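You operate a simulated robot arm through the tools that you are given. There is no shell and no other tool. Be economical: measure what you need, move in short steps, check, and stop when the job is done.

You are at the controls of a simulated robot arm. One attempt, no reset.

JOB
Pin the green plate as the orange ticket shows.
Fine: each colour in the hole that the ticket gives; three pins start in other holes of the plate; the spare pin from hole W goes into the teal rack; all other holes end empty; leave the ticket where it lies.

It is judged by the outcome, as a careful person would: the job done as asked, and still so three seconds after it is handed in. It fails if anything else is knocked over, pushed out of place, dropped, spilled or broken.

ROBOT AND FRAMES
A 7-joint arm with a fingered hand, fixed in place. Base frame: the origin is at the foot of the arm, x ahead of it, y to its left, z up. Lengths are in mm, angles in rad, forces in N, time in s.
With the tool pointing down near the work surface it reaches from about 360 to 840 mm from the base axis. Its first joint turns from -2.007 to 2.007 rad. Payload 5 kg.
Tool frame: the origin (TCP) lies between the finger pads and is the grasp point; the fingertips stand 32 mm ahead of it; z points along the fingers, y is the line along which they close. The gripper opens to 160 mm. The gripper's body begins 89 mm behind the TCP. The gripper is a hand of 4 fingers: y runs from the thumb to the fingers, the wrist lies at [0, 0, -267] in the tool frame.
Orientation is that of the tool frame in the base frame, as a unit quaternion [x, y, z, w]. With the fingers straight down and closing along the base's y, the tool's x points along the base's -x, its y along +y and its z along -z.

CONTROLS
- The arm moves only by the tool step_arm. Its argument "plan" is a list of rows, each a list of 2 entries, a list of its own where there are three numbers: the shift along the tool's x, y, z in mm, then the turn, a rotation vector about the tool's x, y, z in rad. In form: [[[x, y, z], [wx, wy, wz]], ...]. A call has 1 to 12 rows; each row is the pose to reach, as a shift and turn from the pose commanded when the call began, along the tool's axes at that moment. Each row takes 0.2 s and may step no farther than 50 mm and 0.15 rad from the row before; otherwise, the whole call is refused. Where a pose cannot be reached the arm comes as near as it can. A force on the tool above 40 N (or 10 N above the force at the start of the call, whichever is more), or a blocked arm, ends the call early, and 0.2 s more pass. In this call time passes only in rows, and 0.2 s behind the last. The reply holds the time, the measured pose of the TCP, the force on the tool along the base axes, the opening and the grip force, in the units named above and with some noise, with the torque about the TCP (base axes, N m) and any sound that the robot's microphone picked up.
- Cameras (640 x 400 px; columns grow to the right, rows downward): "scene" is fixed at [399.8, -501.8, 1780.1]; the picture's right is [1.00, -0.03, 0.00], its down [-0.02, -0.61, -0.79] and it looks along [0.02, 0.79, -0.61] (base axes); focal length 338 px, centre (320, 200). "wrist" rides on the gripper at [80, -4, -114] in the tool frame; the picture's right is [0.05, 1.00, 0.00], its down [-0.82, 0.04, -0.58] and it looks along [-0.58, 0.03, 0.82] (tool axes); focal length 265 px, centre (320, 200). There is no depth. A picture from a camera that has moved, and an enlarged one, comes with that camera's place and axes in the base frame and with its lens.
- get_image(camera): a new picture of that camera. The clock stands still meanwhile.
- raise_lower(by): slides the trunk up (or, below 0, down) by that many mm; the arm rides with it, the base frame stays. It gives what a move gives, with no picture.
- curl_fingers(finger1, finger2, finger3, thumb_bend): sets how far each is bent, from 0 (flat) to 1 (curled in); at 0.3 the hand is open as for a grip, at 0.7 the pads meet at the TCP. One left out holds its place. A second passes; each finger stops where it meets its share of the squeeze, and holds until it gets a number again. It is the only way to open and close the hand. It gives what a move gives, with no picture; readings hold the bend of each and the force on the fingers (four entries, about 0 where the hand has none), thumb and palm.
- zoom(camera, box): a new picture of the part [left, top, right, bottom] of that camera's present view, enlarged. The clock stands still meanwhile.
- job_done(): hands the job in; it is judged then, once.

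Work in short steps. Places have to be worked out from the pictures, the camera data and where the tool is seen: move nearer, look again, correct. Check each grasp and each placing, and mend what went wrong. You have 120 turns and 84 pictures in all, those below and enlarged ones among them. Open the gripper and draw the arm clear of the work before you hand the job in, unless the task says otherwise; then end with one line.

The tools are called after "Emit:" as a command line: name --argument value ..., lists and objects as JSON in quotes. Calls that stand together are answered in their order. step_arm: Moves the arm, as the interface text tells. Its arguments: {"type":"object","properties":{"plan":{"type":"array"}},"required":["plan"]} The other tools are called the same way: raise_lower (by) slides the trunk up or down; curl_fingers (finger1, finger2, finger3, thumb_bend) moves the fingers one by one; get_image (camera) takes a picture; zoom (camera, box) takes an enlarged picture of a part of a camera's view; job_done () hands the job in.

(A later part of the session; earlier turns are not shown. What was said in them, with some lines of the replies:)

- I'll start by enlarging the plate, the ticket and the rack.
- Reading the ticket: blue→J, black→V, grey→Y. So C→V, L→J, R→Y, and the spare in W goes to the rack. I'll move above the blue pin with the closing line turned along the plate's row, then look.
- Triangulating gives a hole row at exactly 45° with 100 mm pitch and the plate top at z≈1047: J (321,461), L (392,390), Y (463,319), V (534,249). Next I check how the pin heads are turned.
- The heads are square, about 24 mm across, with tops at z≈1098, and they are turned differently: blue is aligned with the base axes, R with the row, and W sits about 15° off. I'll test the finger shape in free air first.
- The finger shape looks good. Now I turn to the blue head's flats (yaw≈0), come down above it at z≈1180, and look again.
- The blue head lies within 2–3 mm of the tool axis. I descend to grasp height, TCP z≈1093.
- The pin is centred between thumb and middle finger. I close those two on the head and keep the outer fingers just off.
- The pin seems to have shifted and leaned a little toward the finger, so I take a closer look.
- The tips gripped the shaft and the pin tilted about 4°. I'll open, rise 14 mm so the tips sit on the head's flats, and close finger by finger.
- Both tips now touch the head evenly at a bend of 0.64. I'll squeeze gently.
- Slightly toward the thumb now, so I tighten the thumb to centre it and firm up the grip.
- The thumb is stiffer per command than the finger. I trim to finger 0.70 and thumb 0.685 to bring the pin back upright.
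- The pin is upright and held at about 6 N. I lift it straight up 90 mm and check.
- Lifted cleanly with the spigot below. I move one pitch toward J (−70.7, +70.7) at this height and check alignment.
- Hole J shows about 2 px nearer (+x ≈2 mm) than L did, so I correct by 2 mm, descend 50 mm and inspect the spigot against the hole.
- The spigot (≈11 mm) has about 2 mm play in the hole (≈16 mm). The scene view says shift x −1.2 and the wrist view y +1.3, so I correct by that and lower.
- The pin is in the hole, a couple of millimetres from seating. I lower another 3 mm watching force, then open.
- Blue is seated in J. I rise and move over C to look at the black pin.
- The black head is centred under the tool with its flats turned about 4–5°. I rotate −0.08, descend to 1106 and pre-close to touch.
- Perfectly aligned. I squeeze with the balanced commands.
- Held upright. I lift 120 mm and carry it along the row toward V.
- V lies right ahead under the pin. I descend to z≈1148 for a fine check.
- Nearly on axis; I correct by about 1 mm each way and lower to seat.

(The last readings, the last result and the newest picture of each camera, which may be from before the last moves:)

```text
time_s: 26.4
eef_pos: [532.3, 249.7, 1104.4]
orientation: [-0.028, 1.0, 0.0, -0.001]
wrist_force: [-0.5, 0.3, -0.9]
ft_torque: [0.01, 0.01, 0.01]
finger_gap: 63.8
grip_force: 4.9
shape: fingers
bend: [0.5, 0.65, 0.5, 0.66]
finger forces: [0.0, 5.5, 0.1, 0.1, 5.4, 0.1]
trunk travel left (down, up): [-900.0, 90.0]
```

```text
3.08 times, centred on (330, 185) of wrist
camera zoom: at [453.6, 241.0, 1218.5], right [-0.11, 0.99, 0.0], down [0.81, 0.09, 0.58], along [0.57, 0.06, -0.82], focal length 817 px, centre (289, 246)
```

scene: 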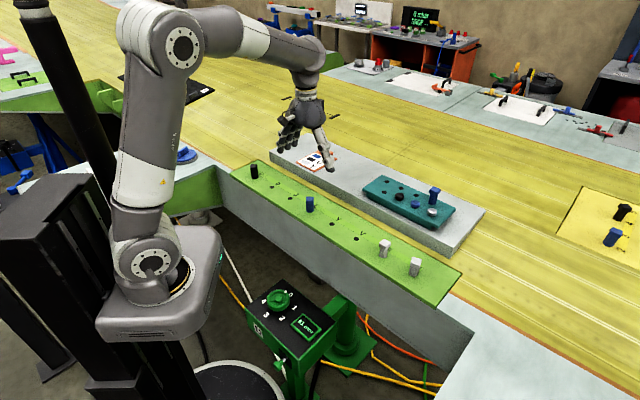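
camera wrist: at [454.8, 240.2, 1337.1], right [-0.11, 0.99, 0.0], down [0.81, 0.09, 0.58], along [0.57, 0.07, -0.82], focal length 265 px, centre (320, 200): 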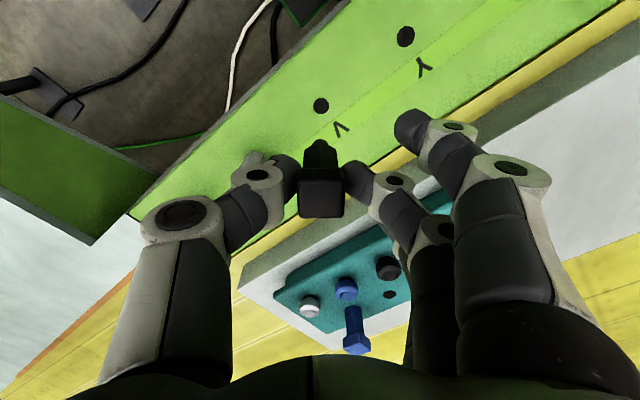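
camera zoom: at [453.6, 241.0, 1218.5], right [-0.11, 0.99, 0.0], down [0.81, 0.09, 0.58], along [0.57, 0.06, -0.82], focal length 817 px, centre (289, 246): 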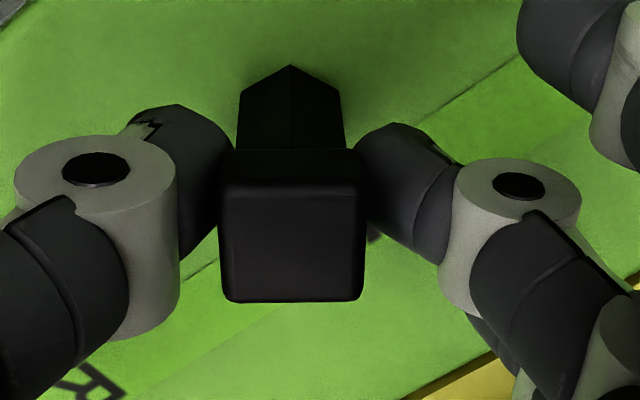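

Seated. I release, rise, then move to R while turning to align with its flats (yaw≈0.79).

Emit:
curl_fingers --finger2 0.58 --thumb_bend 0.58

Emit:
step_arm --plan '[[[0, 0, -45], [0, 0, 0]], [[0, 0, -90], [0, 0, 0]], [[-22, -25, -90], [0, 0, -0.14]], [[-44, -50, -90], [0, 0, -0.28]], [[-66.6, -74.6, -90], [0, 0, -0.42]], [[-66.6, -74.6, -90], [0, 0, -0.56]], [[-66.6, -74.6, -90], [0, 0, -0.7]], [[-66.6, -74.6, -90], [0, 0, -0.74]]]'

Emit:
get_image --camera "wrist"

Emit:
zoom --camera "wrist" --box '[260, 80, 400, 220]'

```text
time_s: 27.4
eef_pos: [532.0, 248.6, 1105.9]
orientation: [-0.029, 1.0, 0.001, -0.001]
wrist_force: [-0.9, -0.1, -0.3]
ft_torque: [0.0, -0.01, -0.02]
finger_gap: 77.4
grip_force: 0.1
shape: fingers
bend: [0.5, 0.57, 0.5, 0.57]
finger forces: [0.0, 0.0, 0.0, 0.1, 0.0, 0.0]
trunk travel left (down, up): [-900.0, 90.0]
```

```text
time_s: 29.2
eef_pos: [603.0, 179.9, 1194.6]
orientation: [-0.39, 0.921, 0.001, 0.0]
wrist_force: [-0.1, 0.5, 0.5]
ft_torque: [-0.02, 0.02, -0.02]
finger_gap: 77.6
grip_force: 0.0
shape: fingers
bend: [0.5, 0.57, 0.5, 0.57]
finger forces: [0.0, 0.1, 0.0, 0.1, 0.1, 0.0]
trunk travel left (down, up): [-900.0, 90.0]
```

```text
44 pictures are left
camera wrist: at [550.4, 118.9, 1308.8], right [-0.75, 0.66, 0.0], down [0.54, 0.61, 0.58], along [0.38, 0.44, -0.82], focal length 265 px, centre (320, 200)
```

wrist: 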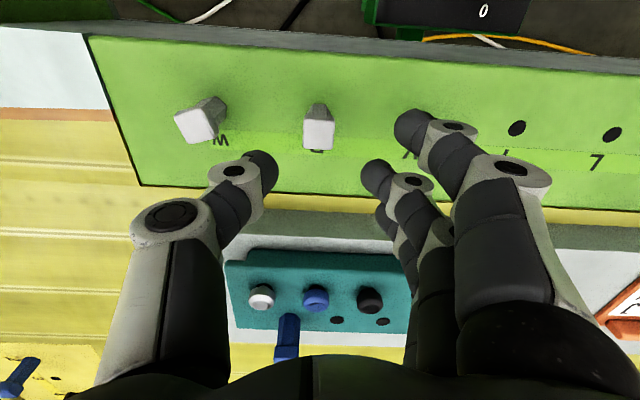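

```text
2.86 times, centred on (330, 150) of wrist
camera zoom: at [550.4, 118.9, 1308.8], right [-0.75, 0.66, 0.0], down [0.54, 0.61, 0.58], along [0.38, 0.44, -0.82], focal length 758 px, centre (291, 343)
```

zoom: 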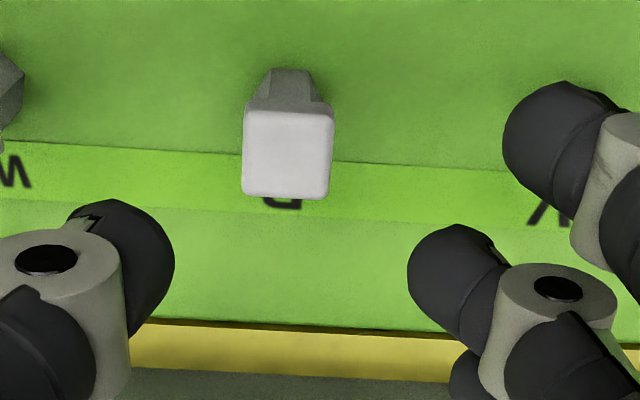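

R is well aligned: 2° rotation and about 2 mm along tool −x to trim. I descend and pre-close.

Emit:
step_arm --plan '[[[-1.7, 0, 40], [0, 0, 0.03]], [[-1.7, 0, 75], [0, 0, 0.03]], [[-1.7, 0, 90], [0, 0, 0.03]]]'

Emit:
curl_fingers --finger2 0.635 --thumb_bend 0.635

Emit:
zoom --camera "wrist" --box '[260, 120, 400, 250]'

```text
time_s: 30.0
eef_pos: [604.8, 181.4, 1104.6]
orientation: [-0.375, 0.927, 0.001, 0.0]
wrist_force: [0.3, 1.0, 0.8]
ft_torque: [0.01, -0.02, -0.05]
finger_gap: 77.5
grip_force: 0.1
shape: fingers
bend: [0.5, 0.57, 0.5, 0.57]
finger forces: [0.1, 0.1, 0.0, 0.0, 0.1, 0.0]
trunk travel left (down, up): [-900.0, 90.0]
```

```text
time_s: 31.0
eef_pos: [603.6, 181.6, 1105.2]
orientation: [-0.375, 0.927, 0.001, 0.0]
wrist_force: [0.2, 0.6, 1.0]
ft_torque: [0.01, -0.04, -0.04]
finger_gap: 67.3
grip_force: 0.2
shape: fingers
bend: [0.5, 0.63, 0.5, 0.63]
finger forces: [0.1, 0.0, 0.0, 0.0, 0.0, 0.1]
trunk travel left (down, up): [-900.0, 90.0]
```

```text
3.08 times, centred on (330, 185) of wrist
camera zoom: at [550.1, 122.2, 1218.9], right [-0.73, 0.68, 0.0], down [0.56, 0.6, 0.58], along [0.39, 0.42, -0.82], focal length 817 px, centre (289, 246)
```

zoom: 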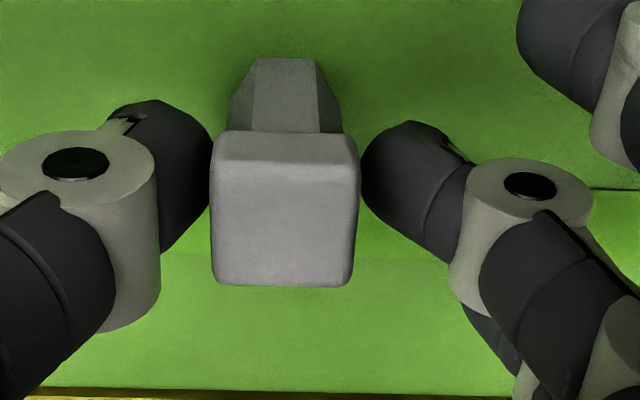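

I trim 1 mm along tool −y, then squeeze.

Emit:
step_arm --plan '[[[0, -1.0, 0], [0, 0, 0]]]'

Emit:
curl_fingers --finger2 0.7 --thumb_bend 0.685

Emit:
zoom --camera "wrist" --box '[260, 120, 400, 250]'

```text
time_s: 31.4
eef_pos: [605.6, 179.2, 1105.9]
orientation: [-0.374, 0.927, 0.001, -0.001]
wrist_force: [-0.9, 0.1, 0.3]
ft_torque: [0.0, -0.01, 0.02]
finger_gap: 67.5
grip_force: 0.1
shape: fingers
bend: [0.5, 0.63, 0.5, 0.63]
finger forces: [0.0, 0.0, 0.1, 0.1, 0.0, 0.1]
trunk travel left (down, up): [-900.0, 90.0]
```

```text
time_s: 32.4
eef_pos: [605.7, 180.6, 1104.5]
orientation: [-0.375, 0.927, 0.001, -0.001]
wrist_force: [0.5, 0.3, -0.5]
ft_torque: [0.04, -0.02, -0.01]
finger_gap: 62.8
grip_force: 4.5
shape: fingers
bend: [0.5, 0.65, 0.5, 0.67]
finger forces: [0.0, 5.1, 0.1, 0.1, 4.6, 0.0]
trunk travel left (down, up): [-900.0, 90.0]
```

```text
3.08 times, centred on (330, 185) of wrist
camera zoom: at [551.1, 121.5, 1218.9], right [-0.73, 0.68, 0.0], down [0.56, 0.6, 0.58], along [0.39, 0.42, -0.82], focal length 817 px, centre (289, 246)
```

zoom: 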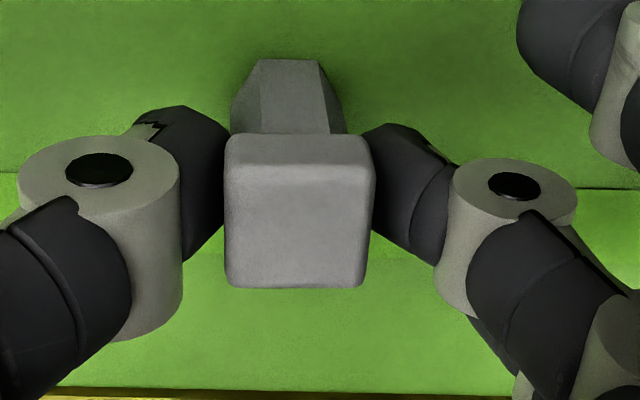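

It leans about 2° toward the fingers; I add a little finger force to straighten it.

Emit:
curl_fingers --finger2 0.72 --thumb_bend 0.684

Emit:
zoom --camera "wrist" --box '[260, 120, 400, 250]'

```text
time_s: 33.4
eef_pos: [604.5, 181.2, 1104.2]
orientation: [-0.374, 0.928, 0.002, 0.0]
wrist_force: [0.6, 0.1, 0.8]
ft_torque: [0.02, -0.01, 0.02]
finger_gap: 63.6
grip_force: 6.4
shape: fingers
bend: [0.5, 0.68, 0.5, 0.67]
finger forces: [0.0, 7.4, 0.1, 0.0, 6.1, 0.0]
trunk travel left (down, up): [-900.0, 90.0]
```

```text
3.08 times, centred on (330, 185) of wrist
camera zoom: at [551.1, 121.5, 1218.9], right [-0.73, 0.68, 0.0], down [0.56, 0.6, 0.58], along [0.39, 0.42, -0.82], focal length 817 px, centre (289, 246)
```

zoom: 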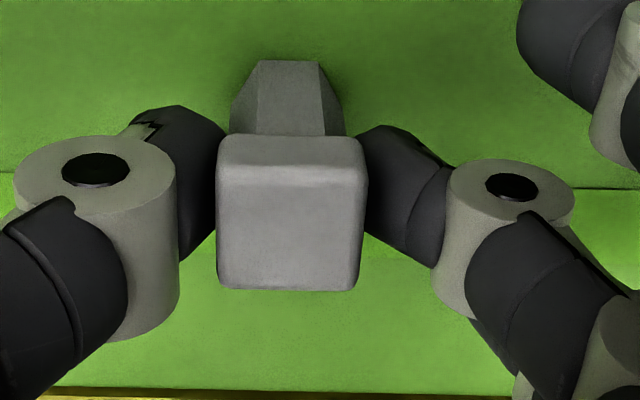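

Upright. I lift 120 mm and carry it two pitches to Y, then descend to the checking height.

Emit:
step_arm --plan '[[[0, 0, -12], [0, 0, 0]], [[0, 0, -40], [0, 0, 0]], [[0, 0, -80], [0, 0, 0]], [[0, 0, -120], [0, 0, 0]], [[1, 40, -120], [0, 0, 0]], [[2, 80, -120], [0, 0, 0]], [[3, 120, -120], [0, 0, 0]], [[4, 160, -120], [0, 0, 0]], [[4, 200, -120], [0, 0, 0]], [[4, 200, -80], [0, 0, 0]], [[4, 200, -44], [0, 0, 0]]]'

Emit:
zoom --camera "wrist" --box '[260, 80, 400, 220]'

Emit:
zoom --camera "scene" --box '[300, 190, 370, 250]'

```text
time_s: 35.8
eef_pos: [462.7, 322.8, 1149.2]
orientation: [-0.375, 0.927, 0.001, 0.0]
wrist_force: [-0.3, -1.5, -0.7]
ft_torque: [-0.05, 0.01, 0.0]
finger_gap: 63.7
grip_force: 6.9
shape: fingers
bend: [0.5, 0.68, 0.5, 0.67]
finger forces: [0.0, 7.2, 0.0, 0.0, 6.1, 0.0]
trunk travel left (down, up): [-900.0, 90.0]
```

```text
2.86 times, centred on (330, 150) of wrist
camera zoom: at [408.5, 263.6, 1263.4], right [-0.73, 0.68, 0.0], down [0.56, 0.6, 0.58], along [0.39, 0.42, -0.82], focal length 758 px, centre (291, 343)
```

zoom: 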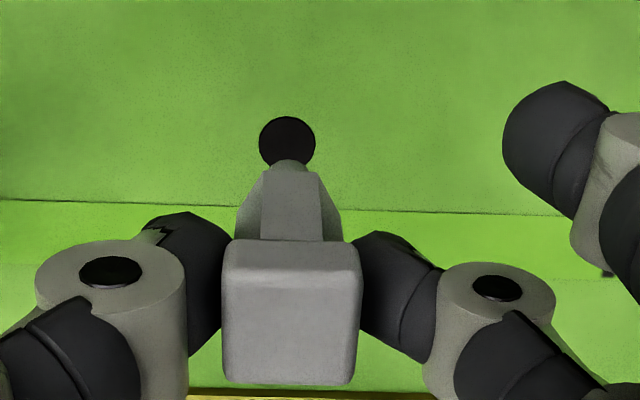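

```text
6.67 times, centred on (335, 220) of scene
camera zoom: at [399.8, -501.8, 1780.1], right [1.0, -0.03, 0.0], down [-0.02, -0.61, -0.79], along [0.02, 0.79, -0.61], focal length 2256 px, centre (220, 67)
```

zoom: 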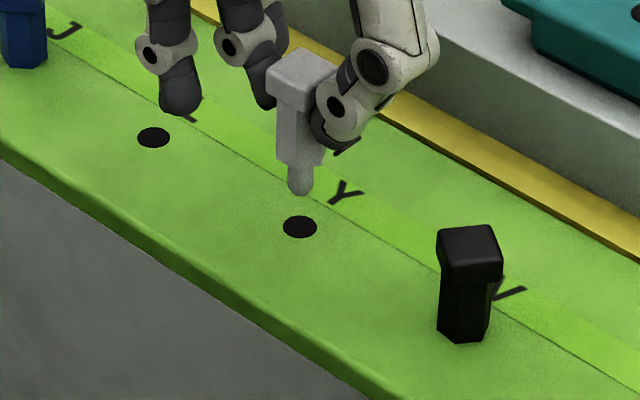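

Aligned within about 1 mm. I apply a small −0.8 trim along tool y and lower to seat.

Emit:
step_arm --plan '[[[0, -0.8, 0], [0, 0, 0]], [[0, -0.8, 12], [0, 0, 0]], [[0, -0.8, 22], [0, 0, 0]], [[0, -0.8, 32], [0, 0, 0]], [[0, -0.8, 40], [0, 0, 0]], [[0, -0.8, 43.5], [0, 0, 0]]]'

Emit:
zoom --camera "scene" --box '[300, 190, 370, 250]'

```text
time_s: 37.2
eef_pos: [464.2, 320.4, 1105.2]
orientation: [-0.375, 0.927, 0.0, 0.0]
wrist_force: [0.7, 0.3, -0.7]
ft_torque: [0.0, 0.02, 0.02]
finger_gap: 63.5
grip_force: 6.4
shape: fingers
bend: [0.5, 0.68, 0.5, 0.67]
finger forces: [0.0, 7.4, 0.0, 0.0, 6.1, 0.0]
trunk travel left (down, up): [-900.0, 90.0]
```

```text
6.67 times, centred on (335, 220) of scene
camera zoom: at [399.8, -501.8, 1780.1], right [1.0, -0.03, 0.0], down [-0.02, -0.61, -0.79], along [0.02, 0.79, -0.61], focal length 2256 px, centre (220, 67)
```

zoom: 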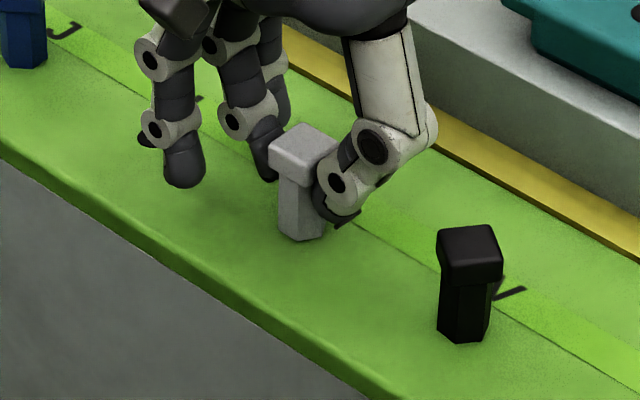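

Seated in Y. I release, rise, and move over W, turning to its flats (≈61°).

Emit:
curl_fingers --finger2 0.58 --thumb_bend 0.58

Emit:
step_arm --plan '[[[0, 0, -45], [0, 0, 0]], [[0, 0, -90], [0, 0, 0]], [[-0.8, -43, -100], [0, 0, 0]], [[-1.6, -86, -100], [0, 0, 0]], [[-2.4, -129, -100], [0, 0, 0]], [[-3.2, -172, -100], [0, 0, 0]], [[-4, -215, -100], [0, 0, -0.1]], [[-4.9, -258, -95], [0, 0, -0.2]], [[-4.9, -299, -90], [0, 0, -0.29]]]'

Emit:
get_image --camera "wrist"

Emit:
zoom --camera "wrist" --box '[260, 80, 400, 220]'

```text
time_s: 38.2
eef_pos: [463.8, 320.8, 1107.1]
orientation: [-0.374, 0.927, 0.0, -0.001]
wrist_force: [0.3, 0.3, -0.7]
ft_torque: [-0.01, -0.01, -0.01]
finger_gap: 77.6
grip_force: 0.0
shape: fingers
bend: [0.5, 0.57, 0.5, 0.57]
finger forces: [0.0, 0.0, 0.1, 0.0, 0.0, 0.0]
trunk travel left (down, up): [-900.0, 90.0]
```

```text
time_s: 40.2
eef_pos: [677.4, 106.9, 1195.9]
orientation: [-0.505, 0.863, 0.001, 0.0]
wrist_force: [0.3, 0.9, 0.5]
ft_torque: [0.05, 0.02, -0.03]
finger_gap: 77.4
grip_force: 0.1
shape: fingers
bend: [0.5, 0.57, 0.5, 0.57]
finger forces: [0.0, 0.0, 0.1, 0.0, 0.0, 0.0]
trunk travel left (down, up): [-900.0, 90.0]
```

```text
36 pictures are left
camera wrist: at [642.7, 35.0, 1309.8], right [-0.9, 0.44, 0.0], down [0.36, 0.73, 0.58], along [0.25, 0.52, -0.82], focal length 265 px, centre (320, 200)
```

wrist: 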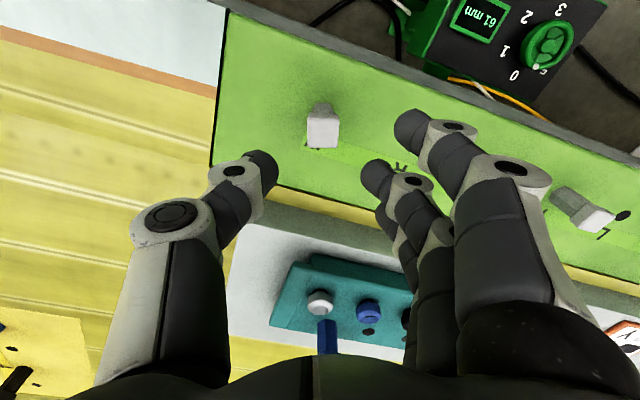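

```text
2.86 times, centred on (330, 150) of wrist
camera zoom: at [642.7, 35.0, 1309.8], right [-0.9, 0.44, 0.0], down [0.36, 0.73, 0.58], along [0.25, 0.52, -0.82], focal length 758 px, centre (291, 343)
```

zoom: 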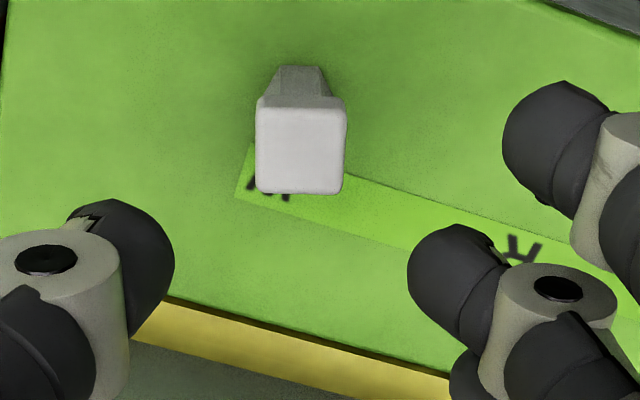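

Flats aligned; I trim tool y +2.8, x −1, then descend and pre-close.

Emit:
step_arm --plan '[[[-1, 2.8, 40], [0, 0, 0.015]], [[-1, 2.8, 75], [0, 0, 0.015]], [[-1, 2.8, 90], [0, 0, 0.015]]]'

Emit:
curl_fingers --finger2 0.635 --thumb_bend 0.635

Emit:
zoom --camera "wrist" --box '[260, 120, 400, 250]'

```text
time_s: 41.0
eef_pos: [674.3, 110.4, 1105.7]
orientation: [-0.498, 0.867, 0.001, 0.0]
wrist_force: [0.8, -0.3, 0.1]
ft_torque: [-0.03, 0.03, 0.03]
finger_gap: 77.8
grip_force: 0.0
shape: fingers
bend: [0.5, 0.57, 0.5, 0.57]
finger forces: [0.0, 0.0, 0.0, 0.0, 0.0, 0.1]
trunk travel left (down, up): [-900.0, 90.0]
```

```text
time_s: 42.0
eef_pos: [674.5, 110.9, 1106.8]
orientation: [-0.498, 0.867, 0.001, 0.001]
wrist_force: [0.1, -0.4, 0.4]
ft_torque: [-0.01, 0.02, 0.01]
finger_gap: 67.3
grip_force: 0.4
shape: fingers
bend: [0.5, 0.63, 0.5, 0.63]
finger forces: [0.1, 0.1, 0.0, 0.1, 0.2, 0.0]
trunk travel left (down, up): [-900.0, 90.0]
```

```text
3.08 times, centred on (330, 185) of wrist
camera zoom: at [638.3, 40.1, 1219.8], right [-0.89, 0.46, 0.0], down [0.38, 0.72, 0.58], along [0.26, 0.51, -0.82], focal length 817 px, centre (289, 246)
```

zoom: 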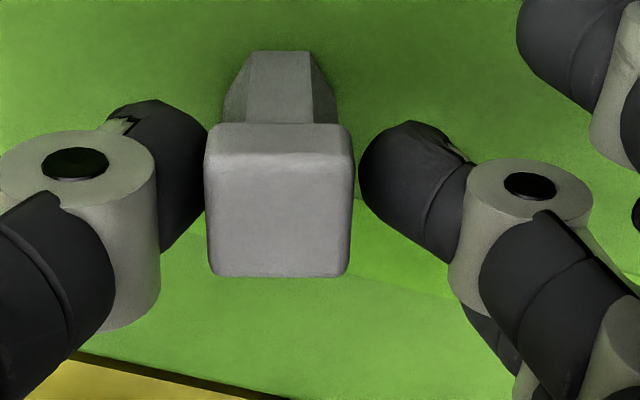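

A bit overcorrected, so I shift back −2 in y and +1 in x, then squeeze.

Emit:
step_arm --plan '[[[1, -2.0, 0], [0, 0, 0]]]'

Emit:
curl_fingers --finger2 0.715 --thumb_bend 0.686

Emit:
zoom --camera "wrist" --box '[260, 120, 400, 250]'

```text
time_s: 42.4
eef_pos: [675.9, 109.8, 1106.6]
orientation: [-0.498, 0.867, 0.001, 0.001]
wrist_force: [0.8, 0.1, -0.4]
ft_torque: [0.02, -0.02, -0.01]
finger_gap: 66.9
grip_force: 0.0
shape: fingers
bend: [0.5, 0.63, 0.5, 0.63]
finger forces: [0.0, 0.0, 0.0, 0.0, 0.0, 0.1]
trunk travel left (down, up): [-900.0, 90.0]
```

```text
time_s: 43.4
eef_pos: [674.9, 110.0, 1107.1]
orientation: [-0.498, 0.867, 0.002, 0.0]
wrist_force: [-0.3, -0.9, -0.4]
ft_torque: [-0.03, 0.0, 0.0]
finger_gap: 63.4
grip_force: 6.0
shape: fingers
bend: [0.5, 0.67, 0.5, 0.66]
finger forces: [0.0, 6.4, 0.0, 0.1, 5.6, 0.1]
trunk travel left (down, up): [-900.0, 90.0]
```

```text
3.08 times, centred on (330, 185) of wrist
camera zoom: at [639.4, 38.1, 1219.8], right [-0.89, 0.46, 0.0], down [0.38, 0.72, 0.58], along [0.26, 0.51, -0.82], focal length 817 px, centre (289, 246)
```

zoom: 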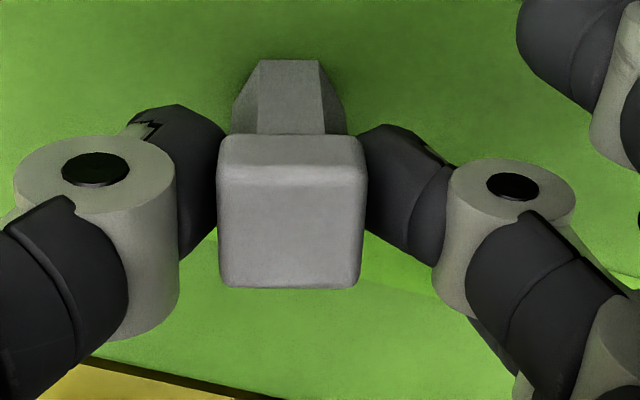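

Held upright. I lift it 170 mm and carry it toward the rack's front-left empty hole (est. ≈(629,374), rack top ≈1130), stopping 60 mm short to look.

Emit:
step_arm --plan '[[[0, 0, -12], [0, 0, 0]], [[0, 0, -50], [0, 0, 0]], [[0, 0, -90], [0, 0, 0]], [[0, 0, -130], [0, 0, 0]], [[0, 0, -170], [0, 0, 0]], [[-34, 28.8, -170], [0, 0, 0]], [[-68, 57.6, -170], [0, 0, 0]], [[-102, 86.4, -170], [0, 0, 0]], [[-136, 115, -170], [0, 0, 0]], [[-160, 135, -170], [0, 0, 0]]]'

Emit:
get_image --camera "wrist"

Emit:
zoom --camera "scene" --box '[350, 150, 470, 240]'

```text
time_s: 45.6
eef_pos: [639.5, 318.0, 1276.8]
orientation: [-0.498, 0.867, 0.001, 0.0]
wrist_force: [-0.2, 0.3, -1.8]
ft_torque: [-0.04, 0.03, -0.03]
finger_gap: 63.5
grip_force: 5.7
shape: fingers
bend: [0.5, 0.67, 0.5, 0.66]
finger forces: [0.0, 6.3, 0.0, 0.1, 5.3, 0.0]
trunk travel left (down, up): [-900.0, 90.0]
```

```text
32 pictures are left
camera wrist: at [603.3, 246.6, 1389.4], right [-0.89, 0.46, 0.0], down [0.38, 0.73, 0.58], along [0.26, 0.51, -0.82], focal length 265 px, centre (320, 200)
```

wrist: 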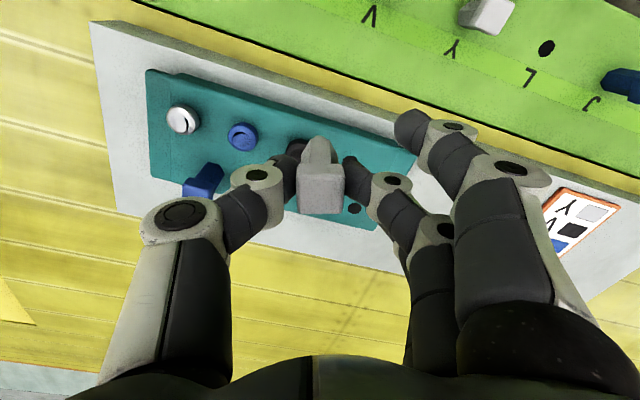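

```text
4.44 times, centred on (410, 195) of scene
camera zoom: at [399.8, -501.8, 1780.1], right [1.0, -0.03, 0.0], down [-0.02, -0.61, -0.79], along [0.02, 0.79, -0.61], focal length 1504 px, centre (-80, 222)
```

zoom: 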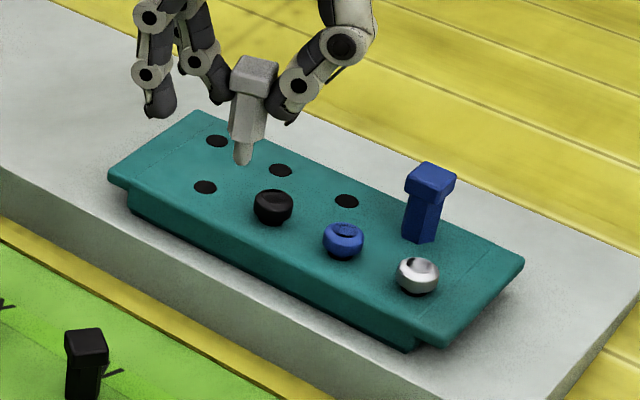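

Triangulation gives the front-left rack hole near (630,377), rack top ≈1129 and cap tops ≈1149. I move over it at this height, then come down partway to check.

Emit:
step_arm --plan '[[[-23, 19, 0], [0, 0, 0]], [[-46.2, 37.9, 0], [0, 0, 0]], [[-46.2, 37.9, 25], [0, 0, 0]]]'

Emit:
get_image --camera "wrist"

Emit:
zoom --camera "scene" --box '[350, 150, 430, 210]'

```text
time_s: 46.4
eef_pos: [631.8, 374.0, 1252.8]
orientation: [-0.497, 0.867, 0.001, -0.001]
wrist_force: [0.4, -0.5, -0.5]
ft_torque: [0.0, 0.02, 0.0]
finger_gap: 63.6
grip_force: 6.1
shape: fingers
bend: [0.5, 0.67, 0.5, 0.66]
finger forces: [0.0, 6.3, 0.0, 0.0, 5.5, 0.0]
trunk travel left (down, up): [-900.0, 90.0]
```

```text
30 pictures are left
camera wrist: at [595.4, 302.4, 1366.4], right [-0.89, 0.46, 0.0], down [0.38, 0.72, 0.58], along [0.26, 0.51, -0.82], focal length 265 px, centre (320, 200)
```

wrist: 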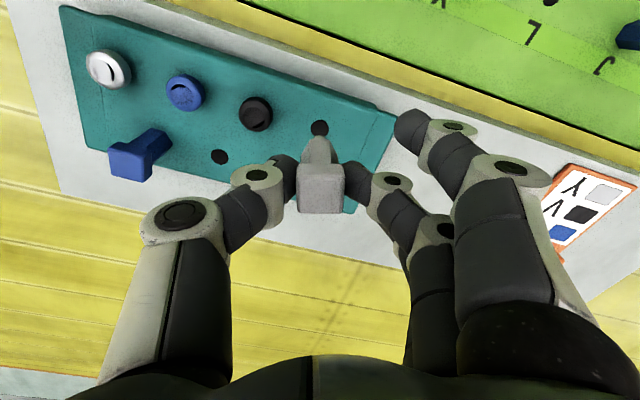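

```text
6.67 times, centred on (390, 180) of scene
camera zoom: at [399.8, -501.8, 1780.1], right [1.0, -0.03, 0.0], down [-0.02, -0.61, -0.79], along [0.02, 0.79, -0.61], focal length 2256 px, centre (-147, 333)
```

zoom: 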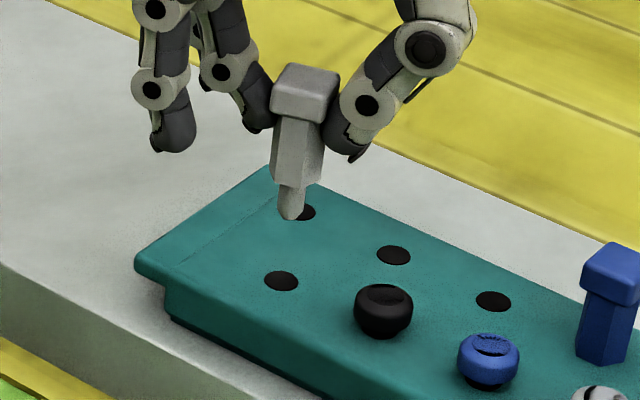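

Lateral alignment is good. I shift 3 mm along tool −x, descend 24 mm and recheck close up.

Emit:
step_arm --plan '[[[-3, 0, 12], [0, 0, 0]], [[-3, 0, 24], [0, 0, 0]]]'

Emit:
zoom --camera "wrist" --box '[260, 80, 400, 220]'

Emit:
zoom --camera "scene" --box '[360, 160, 420, 210]'

```text
time_s: 47.0
eef_pos: [632.6, 376.0, 1227.1]
orientation: [-0.498, 0.867, 0.0, 0.0]
wrist_force: [0.4, 0.4, -0.3]
ft_torque: [0.03, 0.05, 0.01]
finger_gap: 63.6
grip_force: 5.8
shape: fingers
bend: [0.5, 0.67, 0.5, 0.66]
finger forces: [0.0, 6.3, 0.1, 0.1, 5.4, 0.1]
trunk travel left (down, up): [-900.0, 90.0]
```

```text
2.86 times, centred on (330, 150) of wrist
camera zoom: at [596.4, 304.9, 1341.2], right [-0.89, 0.46, 0.0], down [0.38, 0.72, 0.58], along [0.26, 0.51, -0.82], focal length 758 px, centre (291, 343)
```

zoom: 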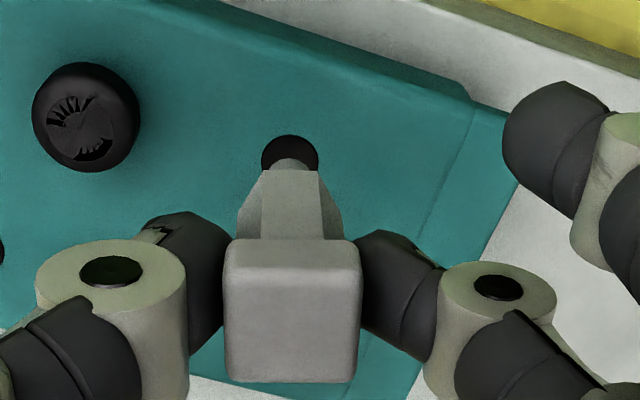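

```text
8.00 times, centred on (390, 185) of scene
camera zoom: at [399.8, -501.8, 1780.1], right [1.0, -0.03, 0.0], down [-0.02, -0.61, -0.79], along [0.02, 0.79, -0.61], focal length 2707 px, centre (-240, 320)
```

zoom: 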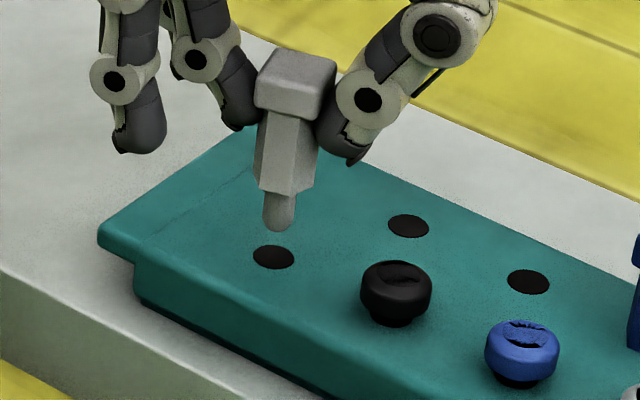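

Combining both views, the hole is at ≈(632.5,379), z≈1128, so the pin should go about 2.5 mm along tool −x. I shift and lower slowly into the hole mouth.

Emit:
step_arm --plan '[[[-2.5, 0.7, 0], [0, 0, 0]], [[-2.5, 0.7, 8], [0, 0, 0]], [[-2.5, 0.7, 14], [0, 0, 0]], [[-2.5, 0.7, 19], [0, 0, 0]], [[-2.5, 0.7, 23], [0, 0, 0]]]'

Emit:
zoom --camera "wrist" --box '[260, 80, 400, 220]'

Emit:
zoom --camera "scene" --box '[360, 160, 420, 210]'

```text
time_s: 48.2
eef_pos: [631.1, 380.0, 1203.7]
orientation: [-0.498, 0.867, 0.002, 0.001]
wrist_force: [-0.5, -0.3, -0.7]
ft_torque: [-0.01, -0.03, 0.01]
finger_gap: 63.4
grip_force: 5.1
shape: fingers
bend: [0.5, 0.67, 0.5, 0.66]
finger forces: [0.1, 6.4, 0.0, 0.1, 5.4, 0.0]
trunk travel left (down, up): [-900.0, 90.0]
```

```text
2.86 times, centred on (330, 150) of wrist
camera zoom: at [596.0, 307.9, 1317.8], right [-0.89, 0.46, 0.0], down [0.38, 0.72, 0.58], along [0.26, 0.51, -0.82], focal length 758 px, centre (291, 343)
```

zoom: 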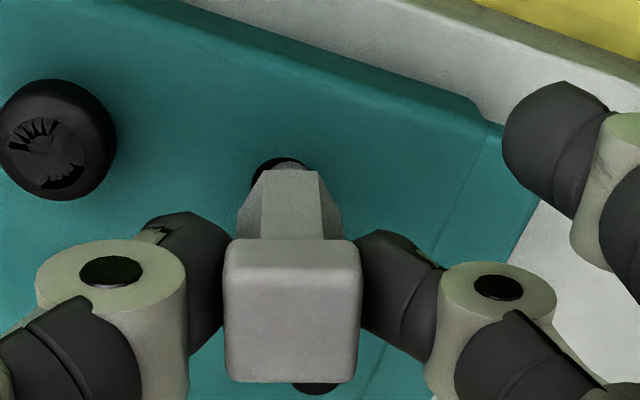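

```text
8.00 times, centred on (390, 185) of scene
camera zoom: at [399.8, -501.8, 1780.1], right [1.0, -0.03, 0.0], down [-0.02, -0.61, -0.79], along [0.02, 0.79, -0.61], focal length 2707 px, centre (-240, 320)
```

zoom: 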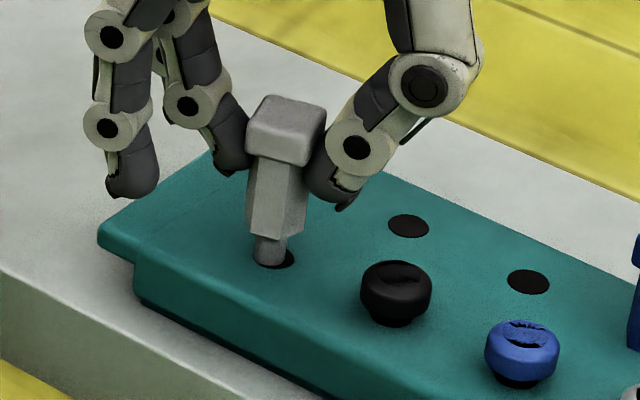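

The spigot is entering, about 2 mm toward the +y_t side of the hole. I shift −1.7 and lower to seat.

Emit:
step_arm --plan '[[[0, -1.7, 0], [0, 0, 0]], [[0, -1.7, 5], [0, 0, 0]], [[0, -1.7, 9], [0, 0, 0]], [[0, -1.7, 12], [0, 0, 0]]]'

Emit:
zoom --camera "wrist" --box '[260, 80, 400, 220]'

Emit:
zoom --camera "scene" --box '[360, 160, 420, 210]'

```text
time_s: 49.2
eef_pos: [633.6, 378.6, 1191.9]
orientation: [-0.498, 0.867, 0.001, 0.0]
wrist_force: [0.1, -1.1, -1.0]
ft_torque: [-0.02, -0.01, -0.01]
finger_gap: 63.4
grip_force: 6.0
shape: fingers
bend: [0.5, 0.67, 0.5, 0.66]
finger forces: [0.0, 6.4, 0.0, 0.0, 5.4, 0.0]
trunk travel left (down, up): [-900.0, 90.0]
```

```text
2.86 times, centred on (330, 150) of wrist
camera zoom: at [597.1, 306.8, 1305.1], right [-0.89, 0.46, 0.0], down [0.38, 0.72, 0.58], along [0.26, 0.51, -0.82], focal length 758 px, centre (291, 343)
```

zoom: 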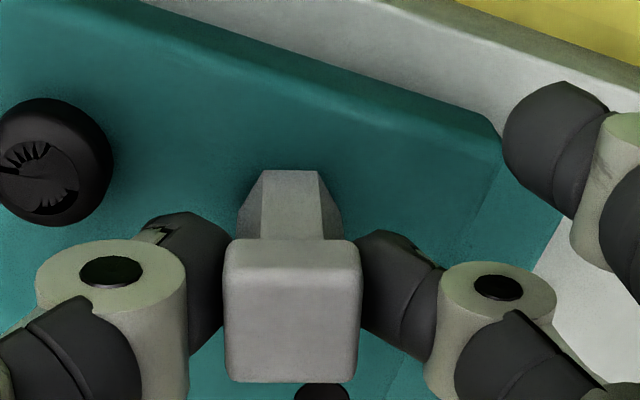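

```text
8.00 times, centred on (390, 185) of scene
camera zoom: at [399.8, -501.8, 1780.1], right [1.0, -0.03, 0.0], down [-0.02, -0.61, -0.79], along [0.02, 0.79, -0.61], focal length 2707 px, centre (-240, 320)
```

zoom: 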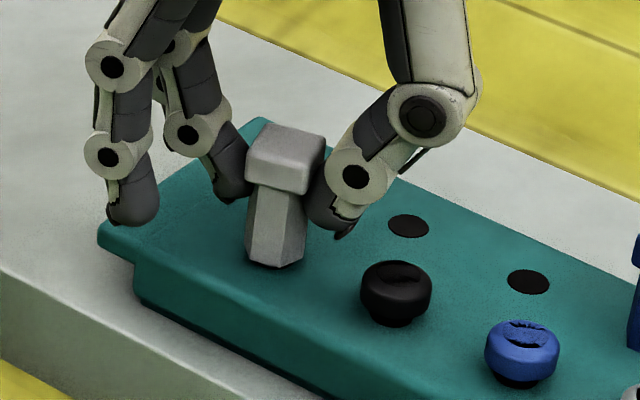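

Inserted and nearly down; I lower the last couple of millimetres and watch the force.

Emit:
step_arm --plan '[[[0, 0, 1.5], [0, 0, 0]], [[0, 0, 3], [0, 0, 0]], [[0, 0, 4], [0, 0, 0]]]'

```text
time_s: 50.0
eef_pos: [632.0, 378.2, 1188.4]
orientation: [-0.497, 0.867, 0.001, 0.001]
wrist_force: [0.4, 0.6, 0.1]
ft_torque: [-0.01, 0.04, 0.03]
finger_gap: 63.4
grip_force: 5.9
shape: fingers
bend: [0.5, 0.67, 0.5, 0.66]
finger forces: [0.0, 6.3, 0.0, 0.0, 5.5, 0.1]
trunk travel left (down, up): [-900.0, 90.0]
```

At the expected seating height. I release, rise straight up and check everything.

Emit:
curl_fingers --finger2 0.57 --thumb_bend 0.57

Emit:
step_arm --plan '[[[0, 0, -30], [0, 0, 0]], [[0, 0, -75], [0, 0, 0]], [[0, 0, -120], [0, 0, 0]], [[40, 0, -150], [0, 0, 0]], [[80, 0, -150], [0, 0, 0]], [[80, 45, -150], [0, 0, 0]], [[80, 90, -150], [0, 0, 0]]]'

Emit:
get_image --camera "scene"

Emit:
zoom --camera "scene" --box '[330, 160, 470, 260]'

Emit:
zoom --camera "scene" --box '[240, 150, 440, 285]'

```text
time_s: 51.0
eef_pos: [632.5, 377.5, 1188.2]
orientation: [-0.497, 0.867, 0.002, 0.0]
wrist_force: [-0.1, 0.0, -0.8]
ft_torque: [-0.02, 0.0, 0.0]
finger_gap: 79.4
grip_force: 0.2
shape: fingers
bend: [0.5, 0.56, 0.5, 0.56]
finger forces: [0.0, 0.1, 0.0, 0.1, 0.2, 0.1]
trunk travel left (down, up): [-900.0, 90.0]
```

```text
time_s: 52.6
eef_pos: [515.1, 354.1, 1340.2]
orientation: [-0.497, 0.868, 0.001, 0.001]
wrist_force: [0.4, -0.4, -0.1]
ft_torque: [0.03, -0.03, 0.0]
finger_gap: 79.4
grip_force: 0.0
shape: fingers
bend: [0.5, 0.56, 0.5, 0.56]
finger forces: [0.0, 0.0, 0.1, 0.0, 0.0, 0.0]
trunk travel left (down, up): [-900.0, 90.0]
```

```text
22 pictures are left
```

scene: 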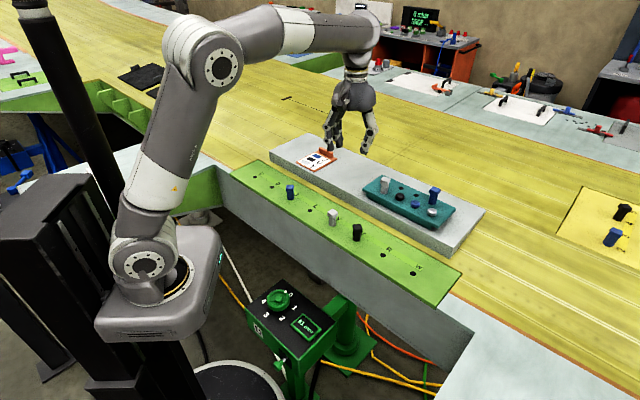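

```text
4.00 times, centred on (400, 210) of scene
camera zoom: at [399.8, -501.8, 1780.1], right [1.0, -0.03, 0.0], down [-0.02, -0.61, -0.79], along [0.02, 0.79, -0.61], focal length 1353 px, centre (0, 160)
```

zoom: 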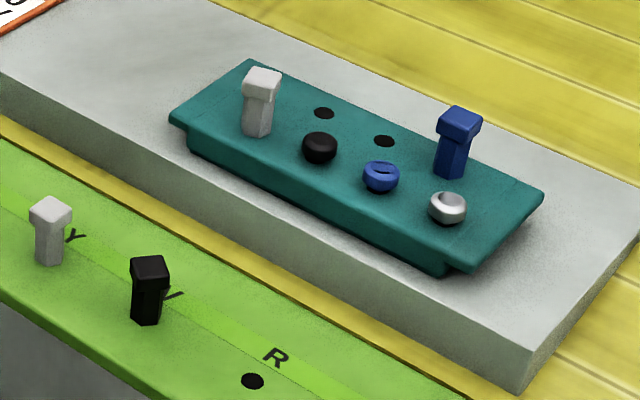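

```text
2.96 times, centred on (340, 218) of scene
camera zoom: at [399.8, -501.8, 1780.1], right [1.0, -0.03, 0.0], down [-0.02, -0.61, -0.79], along [0.02, 0.79, -0.61], focal length 1002 px, centre (261, 148)
```

zoom: 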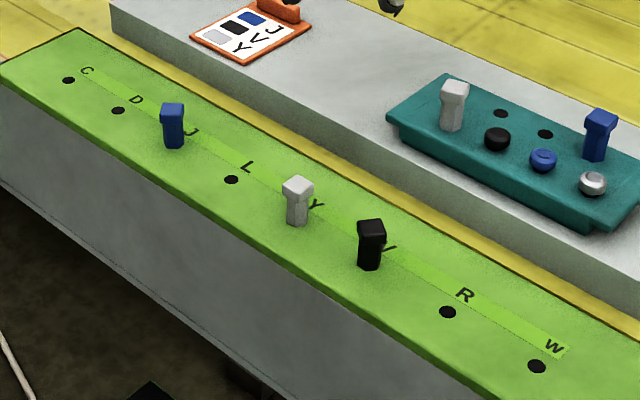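

Everything is placed: blue J, grey Y, black V, spare in the rack, ticket untouched. I open the hand and draw up clear.

Emit:
step_arm --plan '[[[0, 0, -40], [0, 0, 0]], [[0, 0, -80], [0, 0, 0]]]'

Emit:
curl_fingers --finger1 0.3 --finger2 0.3 --finger3 0.3 --thumb_bend 0.3

Emit:
zoom --camera "scene" --box '[240, 130, 480, 290]'

```text
time_s: 53.2
eef_pos: [515.0, 353.8, 1415.9]
orientation: [-0.498, 0.867, 0.001, -0.001]
wrist_force: [-0.7, -0.6, 0.0]
ft_torque: [-0.02, 0.0, -0.02]
finger_gap: 79.8
grip_force: 0.0
shape: fingers
bend: [0.5, 0.56, 0.5, 0.56]
finger forces: [0.1, 0.0, 0.0, 0.1, 0.1, 0.1]
trunk travel left (down, up): [-900.0, 90.0]
```

```text
time_s: 54.2
eef_pos: [513.9, 352.3, 1416.4]
orientation: [-0.498, 0.867, 0.001, 0.0]
wrist_force: [0.1, 0.0, -0.6]
ft_torque: [0.02, -0.01, 0.03]
finger_gap: 169.7
grip_force: 0.1
shape: fingers
bend: [0.3, 0.3, 0.3, 0.3]
finger forces: [0.0, 0.1, 0.0, 0.1, 0.0, 0.0]
trunk travel left (down, up): [-900.0, 90.0]
```

```text
2.50 times, centred on (360, 210) of scene
camera zoom: at [399.8, -501.8, 1780.1], right [1.0, -0.03, 0.0], down [-0.02, -0.61, -0.79], along [0.02, 0.79, -0.61], focal length 846 px, centre (220, 175)
```

zoom: 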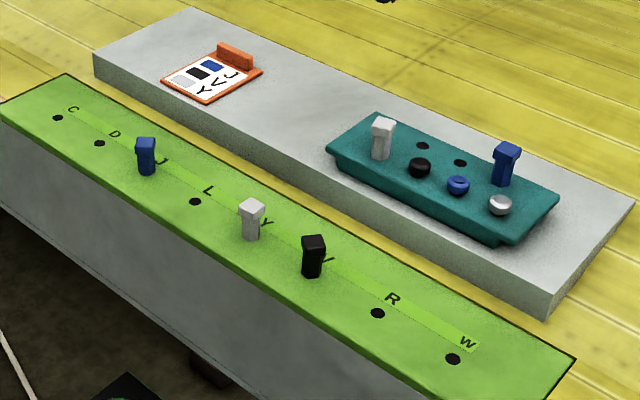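

All is in place and the arm is clear, so I hand the job in.

Emit:
job_done

```text
The job is handed in.
```

The green plate is pinned as the ticket shows: blue in J, black in V and grey in Y. The spare pin from W is in the teal rack, the other holes are empty, and the ticket was left where it lay.
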